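You operate a simulated robot arm through the tools that you are given. There is no shell and no other tool. Be economical: measure what you need, move in short steps, check, and stop when the job is done.

Carry out the task below with a simulated robot arm. There is one attempt and no reset: what you move stays moved.

TASK
Put the tofu tub that expires last from the table top by the fridge on the brown plate.
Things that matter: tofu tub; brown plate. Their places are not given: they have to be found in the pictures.

The check looks at the end state, three seconds after you hand in, the way a careful person would. Anything else that was tipped, shoved, dropped, spilled or broken makes it a failure.

THE ROBOT
A 6-joint arm with a two-finger parallel gripper, fixed in place. Base frame: the origin is at the foot of the arm, x ahead of it, y to its left, z up; the work surface is at about z = 0. Lengths are in m, angles in degrees, forces in N, time in s.
With the tool pointing down near the work surface it reaches from about 0.18 to 0.46 m from the base axis. Its first joint turns from -70.0 to 70.0 degrees. Payload 1.9 kg.
The TCP is the grasp point between the finger pads, 0.023 m short of the fingertips. In the tool frame z runs along the fingers and y along their closing line. The gripper opens to 0.094 m. The fingers are 0.038 m wide and 0.01 m thick; the gripper's body (0.054 by 0.096 m) begins 0.039 m behind the TCP.
Orientation is that of the tool frame in the base frame, as a unit quaternion [w, x, y, z]. With the fingers straight down and closing along the base's y, the tool's x points along the base's -x, its y along +y and its z along -z.

THE INTERFACE
- The arm moves only by the tool drive_tool. Its arguments are lists of equal length, an entry for each row: "delta_pos": the shift along the tool's x, y, z in units of 30 mm (1.0 is 30 mm), a list of three; "angular": the turn, a rotation vector about the tool's x, y, z in units of 4 degrees (1.0 is 4 degrees), a list of three; "grip": the closure in counts, from 0 (fully open) to 255 (shut). In form: {"delta_pos": [[x, y, z], ...], "angular": [[wx, wy, wz], ...], "grip": [grip, ...]}. A call has 1 to 12 rows; each row shifts and turns the commanded pose from where the row before left it, along the tool's axes as they then stand. A call with a number of a shift or a turn outside -1 to 1 is refused whole. A row lasts 0.2 s, in which the tool goes at most 0.05 m and 8.6 degrees; a call with a longer step from one row to the next is refused whole, and so is a gripper value outside its range. A pose out of reach is approached as far as the arm can. The call stops where the force on the tool passes 40 N (or 10 N more than at its start, if that is more) or the arm is blocked; 0.2 s more then pass. The fingers move at their own pace (about 0.108 m/s each) and stop on an object; they squeeze with about 43 N. The grip force told is the motor's: it shows also when the fingers shut on nothing. Time passes only in rows, and 0.2 s behind the last, so rows that do not move let the fingers close. It gives the time, the measured TCP pose, the force on the tool (base axes), the opening and the grip force at its end, in the units of the frame above (readings bear some noise).
- Cameras (640 x 400 px; columns grow to the right, rows downward): "scene" is fixed at [0.057, 0.2967, 0.4149]; the picture's right is [-0.79, -0.62, 0.00], its down [-0.33, 0.42, -0.84] and it looks along [0.52, -0.66, -0.54] (base axes); focal length 336 px, centre (320, 200). "wrist" rides on the gripper at [0.086, 0.016, -0.074] in the tool frame; the picture's right is [-0.18, 0.98, 0.00], its down [-0.58, -0.11, -0.81] and it looks along [-0.79, -0.15, 0.59] (tool axes); focal length 243 px, centre (320, 200).
- camera(camera): a new picture of that camera. No time passes.
- probe_pixels(camera, pixels): there is no depth. For up to 12 entries [column, row, z] of the newest picture of that camera ("zoom" is the newest enlarged one), the place [x, y] in the base frame at which the ray of that pixel passes the height z, good to about 0.002 m, but the place of the scene camera against the robot may be out by one fixed shift of up to 0.025 m in any direction. No time passes.
- enlarge(camera, box): a new picture of the part [left, top, right, bottom] of that camera's present view, enlarged. No time passes.
- job_done(): hands the job in; it is judged then, once.

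Work in short steps. Measure before you move; look again where a grasp or a placing could have gone wrong, and mend it. You have 60 turns and 26 pictures in all, those below and enlarged ones among them. Open the gripper and draw the arm clear of the work before you hand the job in, unless the task says otherwise; then end with one line.

The tools are called after "Emit:" by a JSON object that holds its "name" and its "arguments". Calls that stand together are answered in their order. drive_tool: Moves the arm, as the interface text tells. Its arguments: {"type":"object","properties":{"delta_pos":{"type":"array"},"angular":{"type":"array"},"grip":{"type":"array"}},"required":["delta_pos","angular","grip"]} The other tools are called the same way: camera (camera) takes a picture; probe_pixels (camera, pixels) gives the place at which the rays of pixels pass given heights; enlarge (camera, box) takes an enlarged picture of a part of a camera's view; job_done () hands the job in.

At the start:

```text
time: 0.0
position: [0.1769, -0.1923, 0.2524]
tool_rot: [0.001, 0.0, 1.0, -0.001]
wrist_force: [0.1, 0.1, 0.1]
gripper_width: 0.094
grasp_force: 0.0
```

scene: 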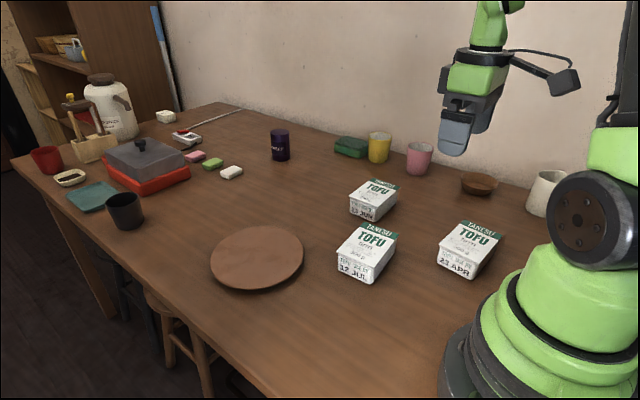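
wrist: 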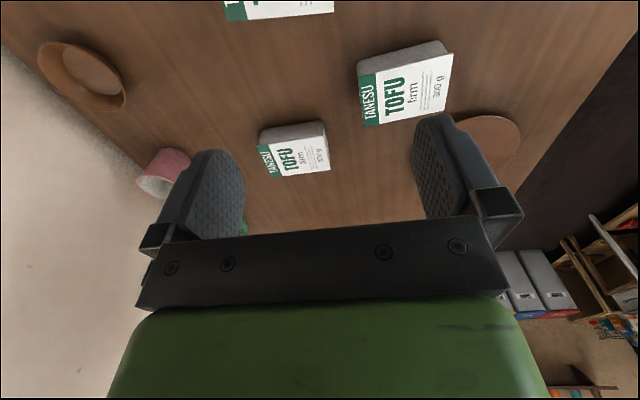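

Three tubs are in view, at about (374,200), (367,253) and (468,248), with dates on their fronts. I enlarge them to read the dates.

Emit:
{"name": "enlarge", "arguments": {"camera": "scene", "box": [330, 170, 410, 220]}}

Emit:
{"name": "enlarge", "arguments": {"camera": "scene", "box": [325, 220, 405, 290]}}

Emit:
{"name": "enlarge", "arguments": {"camera": "scene", "box": [425, 215, 509, 285]}}

```text
8.00 times, centred on (370, 195) of scene
```

zoom: 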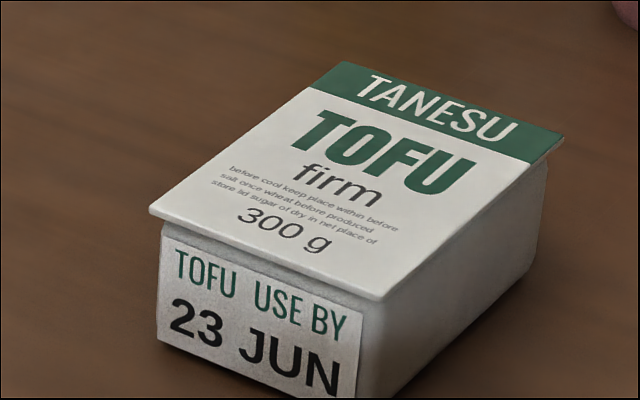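

```text
5.71 times, centred on (365, 255) of scene
```

zoom: 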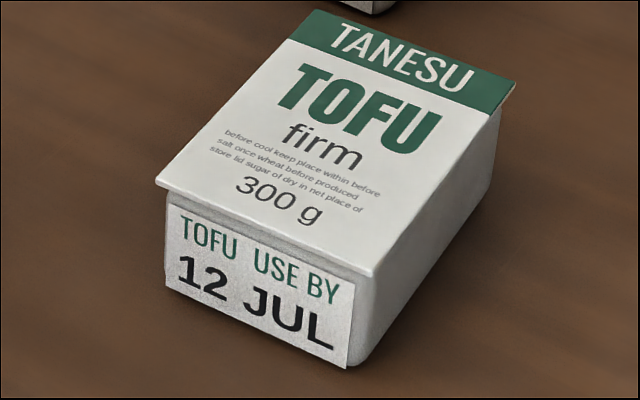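

```text
5.71 times, centred on (467, 250) of scene
```

zoom: 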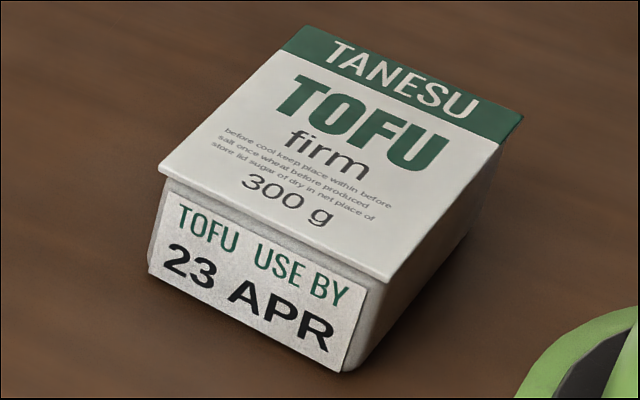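

The dates are 23 JUN, 12 JUL and 23 APR, so the 12 JUL tub at (367,253) is the one. I probe its corners, the neighbours and the plate in both cameras.

Emit:
{"name": "probe_pixels", "arguments": {"camera": "scene", "pixels": [[336.3, 252, 0.04], [374.1, 268.1, 0.04], [364.3, 221.8, 0.04], [399.5, 234.4, 0.04], [338, 275, 0.0], [370, 284, 0.0], [211, 255, 0.015], [303, 250, 0.015], [262, 226, 0.015], [255, 288, 0.015]]}}

Emit:
{"name": "probe_pixels", "arguments": {"camera": "wrist", "pixels": [[359, 76, 0.04], [365, 126, 0.04], [453, 54, 0.04], [443, 111, 0.04], [358, 70, 0.0], [444, 40, 0.0], [257, 145, 0.04], [269, 178, 0.04], [325, 134, 0.04], [330, 171, 0.04]]}}

Emit:
{"name": "enlarge", "arguments": {"camera": "wrist", "box": [220, 0, 540, 200]}}

```text
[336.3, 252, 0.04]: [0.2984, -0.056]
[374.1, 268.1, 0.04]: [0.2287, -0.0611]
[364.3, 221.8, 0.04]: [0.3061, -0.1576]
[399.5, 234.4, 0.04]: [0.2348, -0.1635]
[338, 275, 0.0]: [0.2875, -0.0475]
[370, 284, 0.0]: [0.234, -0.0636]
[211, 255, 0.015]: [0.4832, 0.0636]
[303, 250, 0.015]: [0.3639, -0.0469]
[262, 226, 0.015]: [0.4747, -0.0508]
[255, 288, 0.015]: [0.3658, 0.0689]
```

```text
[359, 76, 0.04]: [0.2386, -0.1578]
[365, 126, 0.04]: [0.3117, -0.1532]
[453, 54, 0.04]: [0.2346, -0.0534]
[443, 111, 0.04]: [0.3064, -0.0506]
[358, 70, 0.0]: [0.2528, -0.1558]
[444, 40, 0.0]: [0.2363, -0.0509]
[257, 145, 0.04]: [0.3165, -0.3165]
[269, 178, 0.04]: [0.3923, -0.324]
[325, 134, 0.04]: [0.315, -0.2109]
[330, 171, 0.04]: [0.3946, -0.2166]
```

```text
2.00 times, centred on (380, 100) of wrist
```

zoom: 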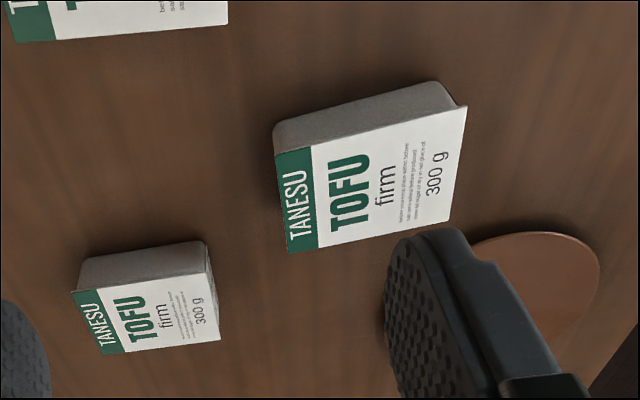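

JUL tub's lid centre is about (0.273,-0.104) by the wrist camera, long axis about 3° off y, so I'll close the fingers across its short side (x). I move above it at height and begin turning the tool 87° clockwise.

Emit:
{"name": "drive_tool", "arguments": {"delta_pos": [[-0.8, 0.7375, 0], [-0.8, 0.7375, 0], [-0.8, 0.7375, 0], [-0.8, 0.7375, 0], [0, 0, 0], [0, 0, 0], [0, 0, 0], [0, 0, 0], [0, 0, 0], [0, 0, 0], [0, 0, 0], [0, 0, 0]], "angular": [[0, 0, 0], [0, 0, 0], [0, 0, 1], [0, 0, 1], [0, 0, 1], [0, 0, 1], [0, 0, 1], [0, 0, 1], [0, 0, 1], [0, 0, 1], [0, 0, 1], [0, 0, 1]], "grip": [0, 0, 0, 0, 0, 0, 0, 0, 0, 0, 0, 0]}}

```text
time: 2.6
position: [0.273, -0.1055, 0.2522]
tool_rot: [-0.001, 0.342, 0.94, 0.0]
wrist_force: [-0.3, -0.1, -0.8]
gripper_width: 0.0939
grasp_force: 0.0
```

The tool is above the tub and 40° turned. I do the remaining 47°.

Emit:
{"name": "drive_tool", "arguments": {"delta_pos": [[0, 0, 0], [0, 0, 0], [0, 0, 0], [0, 0, 0], [0, 0, 0], [0, 0, 0], [0, 0, 0], [0, 0, 0], [0, 0, 0], [0, 0, 0], [0, 0, 0], [0, 0, 0]], "angular": [[0, 0, 1], [0, 0, 1], [0, 0, 1], [0, 0, 1], [0, 0, 1], [0, 0, 1], [0, 0, 1], [0, 0, 1], [0, 0, 1], [0, 0, 1], [0, 0, 1], [0, 0, 0.75]], "grip": [0, 0, 0, 0, 0, 0, 0, 0, 0, 0, 0, 0]}}

Emit:
{"name": "camera", "arguments": {"camera": "wrist"}}

```text
time: 5.2
position: [0.2734, -0.106, 0.2518]
tool_rot: [0.0, 0.689, 0.725, 0.001]
wrist_force: [-0.1, 0.4, -0.3]
gripper_width: 0.0937
grasp_force: 0.0
```

```text
19 pictures are left
```

wrist: 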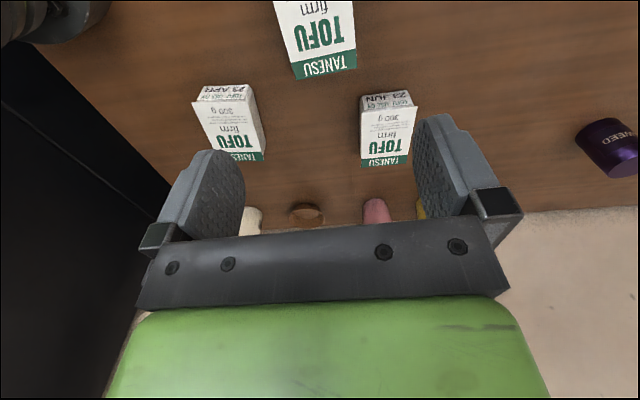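

The JUL tub is at the top (315,40), with far lid corners at about (296,80) and (357,69). I probe these at several heights to fix the lid height against the first wrist view.

Emit:
{"name": "probe_pixels", "arguments": {"camera": "wrist", "pixels": [[296, 80, 0.03], [357, 69, 0.03], [296, 80, 0.04], [357, 69, 0.04], [296, 80, 0.05], [357, 69, 0.05], [275, 5, 0.04], [352, 2, 0.04], [360, 167, 0.04], [407, 164, 0.04], [264, 160, 0.04]]}}

```text
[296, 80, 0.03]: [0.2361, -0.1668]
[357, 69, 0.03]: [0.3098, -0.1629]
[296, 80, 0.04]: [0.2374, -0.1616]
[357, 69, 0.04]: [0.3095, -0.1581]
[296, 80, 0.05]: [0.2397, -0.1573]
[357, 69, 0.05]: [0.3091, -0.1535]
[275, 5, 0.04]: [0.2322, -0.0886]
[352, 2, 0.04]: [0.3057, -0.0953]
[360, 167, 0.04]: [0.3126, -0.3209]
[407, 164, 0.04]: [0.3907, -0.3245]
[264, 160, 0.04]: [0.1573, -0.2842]
```

The lid height works out at about 0.045 m and the centre at about (0.2715,-0.1055), so the tool is aligned within 2 mm. I descend to z≈0.09 and check.

Emit:
{"name": "drive_tool", "arguments": {"delta_pos": [[0, -0.067, 0.9], [0, 0, 0.9], [0, 0, 0.9], [0, 0, 0.9], [0, 0, 0.9], [0, 0, 0.9], [0, 0, 0]], "angular": [[0, 0, 0], [0, 0, 0], [0, 0, 0], [0, 0, 0], [0, 0, 0], [0, 0, 0], [0, 0, 0]], "grip": [0, 0, 0, 0, 0, 0, 0]}}

Emit:
{"name": "enlarge", "arguments": {"camera": "scene", "box": [260, 140, 500, 290]}}

Emit:
{"name": "camera", "arguments": {"camera": "wrist"}}

```text
time: 6.8
position: [0.2715, -0.1053, 0.0896]
tool_rot: [0.001, 0.688, 0.725, 0.0]
wrist_force: [0.2, -0.9, 0.1]
gripper_width: 0.0939
grasp_force: 0.0
```

```text
2.67 times, centred on (380, 215) of scene
```

zoom: 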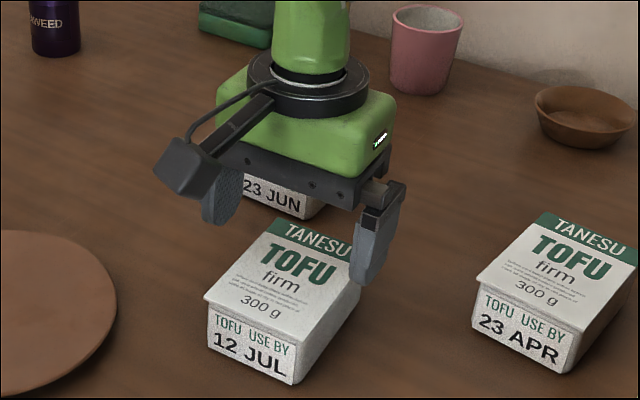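

```text
17 pictures are left
```

wrist: 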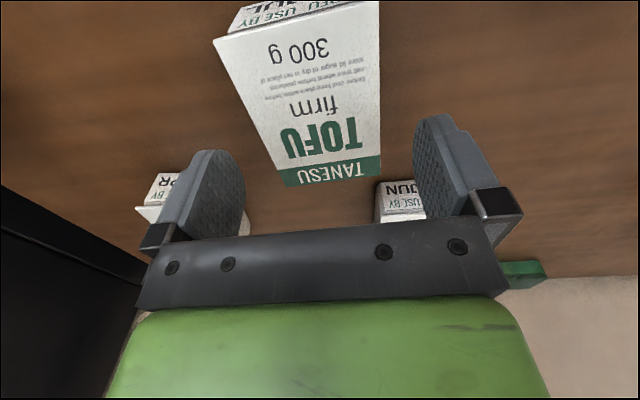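

Lid corners are visible at (213,38), (379,3), (285,187), (381,177). I probe them to refine the centre.

Emit:
{"name": "probe_pixels", "arguments": {"camera": "wrist", "pixels": [[213, 38, 0.045], [379, 3, 0.045], [285, 187, 0.045], [381, 177, 0.045], [213, 38, 0.04], [379, 3, 0.04], [285, 187, 0.04], [381, 177, 0.04], [213, 38, 0.05], [379, 3, 0.05], [285, 187, 0.05], [381, 177, 0.05]]}}

```text
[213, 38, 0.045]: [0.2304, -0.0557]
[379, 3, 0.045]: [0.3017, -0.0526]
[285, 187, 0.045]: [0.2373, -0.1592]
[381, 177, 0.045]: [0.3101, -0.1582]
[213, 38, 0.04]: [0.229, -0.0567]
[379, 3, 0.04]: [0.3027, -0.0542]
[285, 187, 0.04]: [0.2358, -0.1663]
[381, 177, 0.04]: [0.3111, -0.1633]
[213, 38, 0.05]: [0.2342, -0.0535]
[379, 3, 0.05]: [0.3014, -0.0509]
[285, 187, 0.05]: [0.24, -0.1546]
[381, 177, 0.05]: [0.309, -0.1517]
```

Lid height 0.045 is confirmed, centre (0.270,-0.106). I descend to z≈0.030 and close.

Emit:
{"name": "drive_tool", "arguments": {"delta_pos": [[0, -0.05, 0.5], [0, 0, 0.5], [0, 0, 0.5], [0, 0, 0.48], [0, 0, 0], [0, 0, 0], [0, 0, 0], [0, 0, 0], [0, 0, 0]], "angular": [[0, 0, 0], [0, 0, 0], [0, 0, 0], [0, 0, 0], [0, 0, 0], [0, 0, 0], [0, 0, 0], [0, 0, 0], [0, 0, 0]], "grip": [0, 0, 0, 0, 0, 255, 255, 255, 255]}}

```text
time: 8.8
position: [0.2707, -0.1055, 0.0301]
tool_rot: [0.0, 0.688, 0.725, 0.001]
wrist_force: [0.6, -0.3, -1.2]
gripper_width: 0.0699
grasp_force: 43.0
```

The fingers stopped at 0.070 m with 43 N, so the tub is held. I lift it 0.09 m and look.

Emit:
{"name": "drive_tool", "arguments": {"delta_pos": [[0, 0, -0.3], [0, 0, -0.5], [0, 0, -0.7], [0, 0, -0.8], [0, 0, -0.7], [0, 0, 0]], "angular": [[0, 0, 0], [0, 0, 0], [0, 0, 0], [0, 0, 0], [0, 0, 0], [0, 0, 0]], "grip": [255, 255, 255, 255, 255, 255]}}

Emit:
{"name": "camera", "arguments": {"camera": "scene"}}

```text
time: 10.2
position: [0.2703, -0.1047, 0.1198]
tool_rot: [0.0, 0.688, 0.726, 0.0]
wrist_force: [0.1, -0.1, -3.6]
gripper_width: 0.0697
grasp_force: 42.8
```

```text
16 pictures are left
```

scene: 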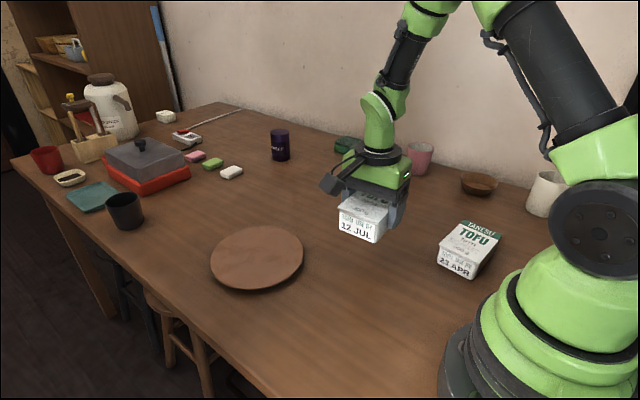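

The tub is held level at z≈0.12. I enlarge the plate to get its rim and thickness before carrying.

Emit:
{"name": "enlarge", "arguments": {"camera": "scene", "box": [200, 220, 312, 290]}}

```text
5.71 times, centred on (256, 255) of scene
```

zoom: 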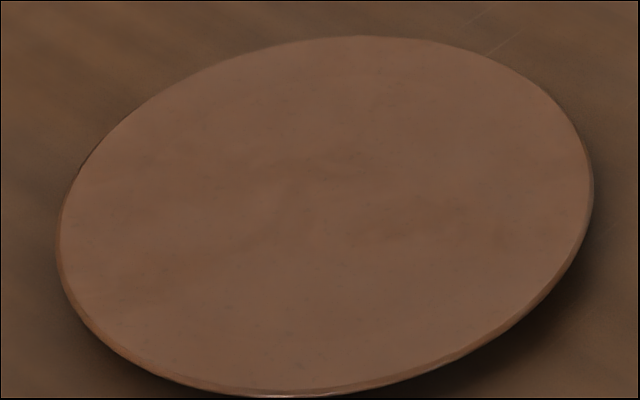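

The plate's rim extremes in the zoom are (60,225), (593,180), (360,37), (280,390). I probe them at plausible heights.

Emit:
{"name": "probe_pixels", "arguments": {"camera": "zoom", "pixels": [[60, 225, 0.012], [593, 180, 0.012], [360, 37, 0.012], [280, 390, 0.012], [60, 225, 0.02], [593, 180, 0.02], [360, 37, 0.02], [280, 390, 0.02]]}}

```text
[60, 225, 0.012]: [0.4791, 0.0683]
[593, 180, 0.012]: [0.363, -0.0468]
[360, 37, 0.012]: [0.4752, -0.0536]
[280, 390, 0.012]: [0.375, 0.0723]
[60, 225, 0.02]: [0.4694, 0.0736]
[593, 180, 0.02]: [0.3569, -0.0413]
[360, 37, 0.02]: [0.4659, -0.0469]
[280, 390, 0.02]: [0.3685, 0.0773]
```

The plate centre is about (0.426,0.010) after the scene camera's offset. I carry the tub there at z≈0.12.

Emit:
{"name": "drive_tool", "arguments": {"delta_pos": [[0.394, 0.6, 0], [0.394, 0.6, 0], [0.394, 0.6, 0], [0.394, 0.6, 0], [0.394, 0.6, 0], [0.394, 0.6, 0], [0.394, 0.6, 0], [0.394, 0.6, 0], [0.394, 0.6, 0], [0, 0, 0], [0, 0, 0]], "angular": [[0, 0, 0], [0, 0, 0], [0, 0, 0], [0, 0, 0], [0, 0, 0], [0, 0, 0], [0, 0, 0], [0, 0, 0], [0, 0, 0], [0, 0, 0], [0, 0, 0]], "grip": [255, 255, 255, 255, 255, 255, 255, 255, 255, 255, 255]}}

Emit:
{"name": "camera", "arguments": {"camera": "scene"}}

Emit:
{"name": "camera", "arguments": {"camera": "wrist"}}

```text
time: 12.6
position: [0.4262, 0.0101, 0.1209]
tool_rot: [0.0, 0.688, 0.725, 0.0]
wrist_force: [-0.2, 0.4, -3.3]
gripper_width: 0.0696
grasp_force: 43.0
```

```text
14 pictures are left
```

scene: 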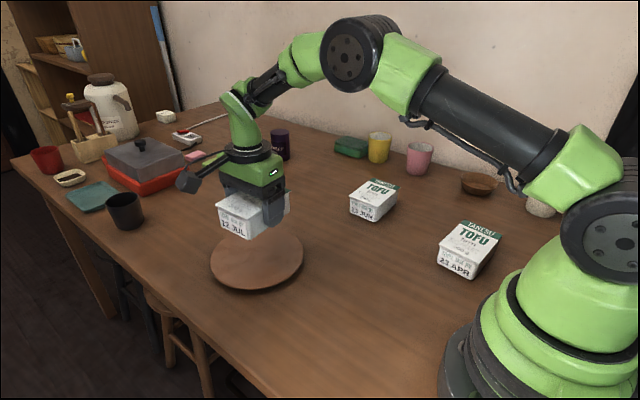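

```text
13 pictures are left
```

wrist: 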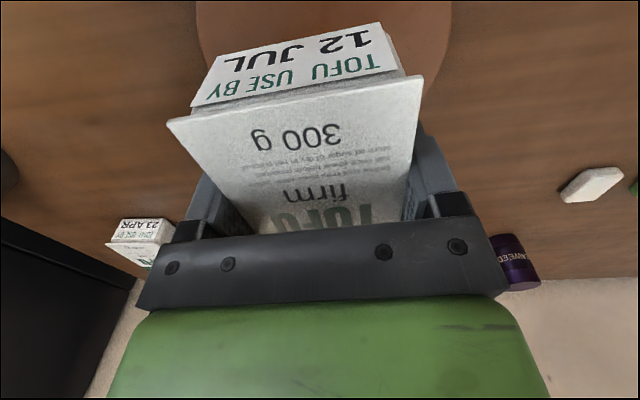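

The plate's edges show in the wrist view at about (197,10) and (451,10), (447,75). I probe to check the centring in x.

Emit:
{"name": "probe_pixels", "arguments": {"camera": "wrist", "pixels": [[196, 5, 0.012], [451, 5, 0.012], [198, 40, 0.012], [448, 40, 0.012], [430, 110, 0.012]]}}

```text
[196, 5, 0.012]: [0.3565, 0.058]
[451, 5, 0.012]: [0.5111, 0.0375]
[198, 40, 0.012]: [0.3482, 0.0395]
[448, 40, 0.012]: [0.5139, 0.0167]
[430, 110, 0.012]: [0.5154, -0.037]
```

The rim points fit a centre near (0.428,0.010), which matches. I lower to z≈0.055, then slow down.

Emit:
{"name": "drive_tool", "arguments": {"delta_pos": [[0, 0.05, 0.5], [0, 0, 0.5], [0, 0, 0.5], [0, 0, 0.4], [0, 0, 0.3], [0, 0, 0]], "angular": [[0, 0, 0], [0, 0, 0], [0, 0, 0], [0, 0, 0], [0, 0, 0], [0, 0, 0]], "grip": [255, 255, 255, 255, 255, 255]}}

Emit:
{"name": "enlarge", "arguments": {"camera": "scene", "box": [190, 190, 334, 300]}}

```text
time: 14.0
position: [0.4265, 0.0105, 0.0536]
tool_rot: [0.001, 0.689, 0.725, 0.0]
wrist_force: [0.3, -0.9, -4.1]
gripper_width: 0.0698
grasp_force: 42.8
```

```text
3.64 times, centred on (262, 245) of scene
```

zoom: 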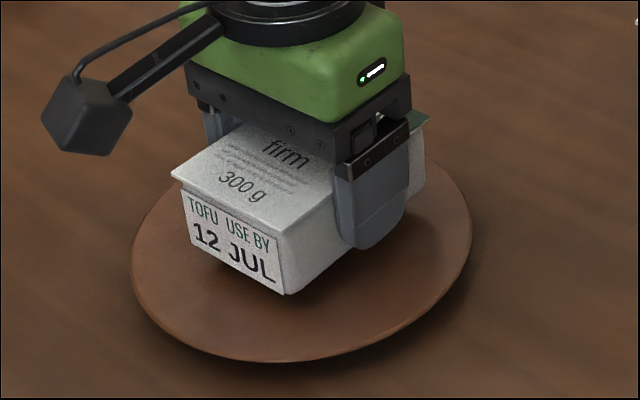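

The tub hovers just above the plate, over its middle. I lower in 2 mm steps, watching the force.

Emit:
{"name": "drive_tool", "arguments": {"delta_pos": [[0, 0, 0.07], [0, 0, 0.07], [0, 0, 0.07], [0, 0, 0]], "angular": [[0, 0, 0], [0, 0, 0], [0, 0, 0], [0, 0, 0]], "grip": [255, 255, 255, 255]}}

```text
time: 15.0
position: [0.4278, 0.0103, 0.048]
tool_rot: [0.0, 0.688, 0.726, 0.0]
wrist_force: [-0.1, -0.7, -3.8]
gripper_width: 0.0699
grasp_force: 42.8
```

No contact yet (force still -3.8 N). I go on down.

Emit:
{"name": "drive_tool", "arguments": {"delta_pos": [[0, 0, 0.06], [0, 0, 0.06], [0, 0, 0]], "angular": [[0, 0, 0], [0, 0, 0], [0, 0, 0]], "grip": [255, 255, 255]}}

```text
time: 15.8
position: [0.4284, 0.0095, 0.0451]
tool_rot: [0.001, 0.689, 0.725, 0.001]
wrist_force: [-7.4, 0.1, 17.8]
gripper_width: 0.0696
grasp_force: 43.4
```

Contact: the force rose to +17.8 N at z≈0.045. I ease up about 0.7 mm to relieve it, then open.

Emit:
{"name": "drive_tool", "arguments": {"delta_pos": [[0, 0, -0.025], [0, 0, 0]], "angular": [[0, 0, 0], [0, 0, 0]], "grip": [255, 255]}}

```text
time: 16.4
position: [0.4271, 0.0096, 0.0447]
tool_rot: [0.001, 0.688, 0.726, 0.001]
wrist_force: [1.9, 0.5, 2.2]
gripper_width: 0.0699
grasp_force: 43.3
```

Only 2 N is left, so the tub rests on the plate. I open the fingers and rise straight up.

Emit:
{"name": "drive_tool", "arguments": {"delta_pos": [[0, 0, 0], [0, 0, 0], [0, 0, 0], [0, 0, -0.3], [0, 0, -0.6], [0, 0, -0.8], [0, 0, -0.8], [0, 0, -0.8], [0, 0, 0]], "angular": [[0, 0, 0], [0, 0, 0], [0, 0, 0], [0, 0, 0], [0, 0, 0], [0, 0, 0], [0, 0, 0], [0, 0, 0], [0, 0, 0]], "grip": [0, 0, 0, 0, 0, 0, 0, 0, 0]}}

Emit:
{"name": "camera", "arguments": {"camera": "scene"}}

```text
time: 18.4
position: [0.4278, 0.0098, 0.1445]
tool_rot: [0.0, 0.688, 0.725, 0.001]
wrist_force: [0.9, 0.6, -0.9]
gripper_width: 0.0943
grasp_force: 0.0
```

```text
11 pictures are left
```

scene: 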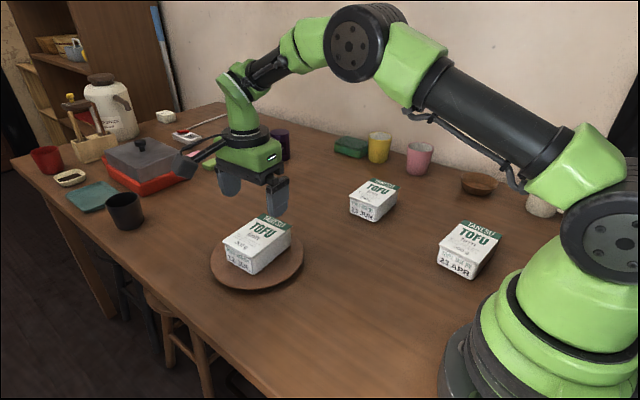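

The tub sits on the plate at (257,245) and the rest is undisturbed. I draw the arm up and back, clear of the work.

Emit:
{"name": "drive_tool", "arguments": {"delta_pos": [[0, 0, -0.8], [0, 0, -0.8], [0, -0.8, -0.6], [0, -0.8, 0], [0, -0.8, 0], [0, -0.8, 0], [0, -0.8, 0], [0, 0, 0]], "angular": [[0, 0, 0], [0, 0, 0], [0, 0, 0], [0, 0, 0], [0, 0, 0], [0, 0, 0], [0, 0, 0], [0, 0, 0]], "grip": [0, 0, 0, 0, 0, 0, 0, 0]}}

Emit:
{"name": "camera", "arguments": {"camera": "scene"}}

```text
time: 20.2
position: [0.3073, 0.0034, 0.2112]
tool_rot: [0.0, 0.688, 0.725, 0.001]
wrist_force: [0.7, 0.8, 0.5]
gripper_width: 0.0939
grasp_force: 0.1
```

```text
10 pictures are left
```

scene: 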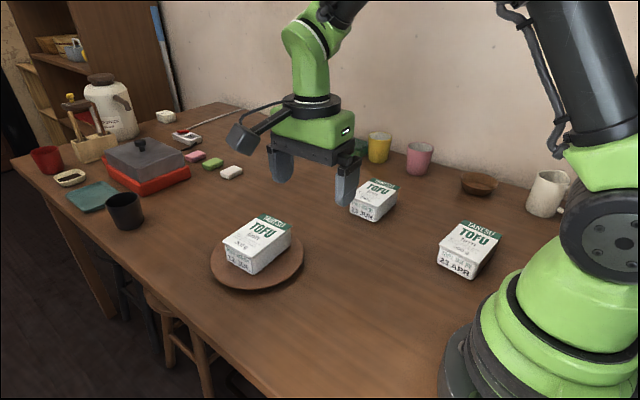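

The 12 JUL tub stands on the brown plate, the gripper is open and clear, and nothing else has moved. I hand in.

Emit:
{"name": "job_done", "arguments": {}}

```text
The job is handed in.
```

The tofu tub that expires last (use by 12 JUL) is on the brown plate, the gripper is open and clear, and I handed the job in.
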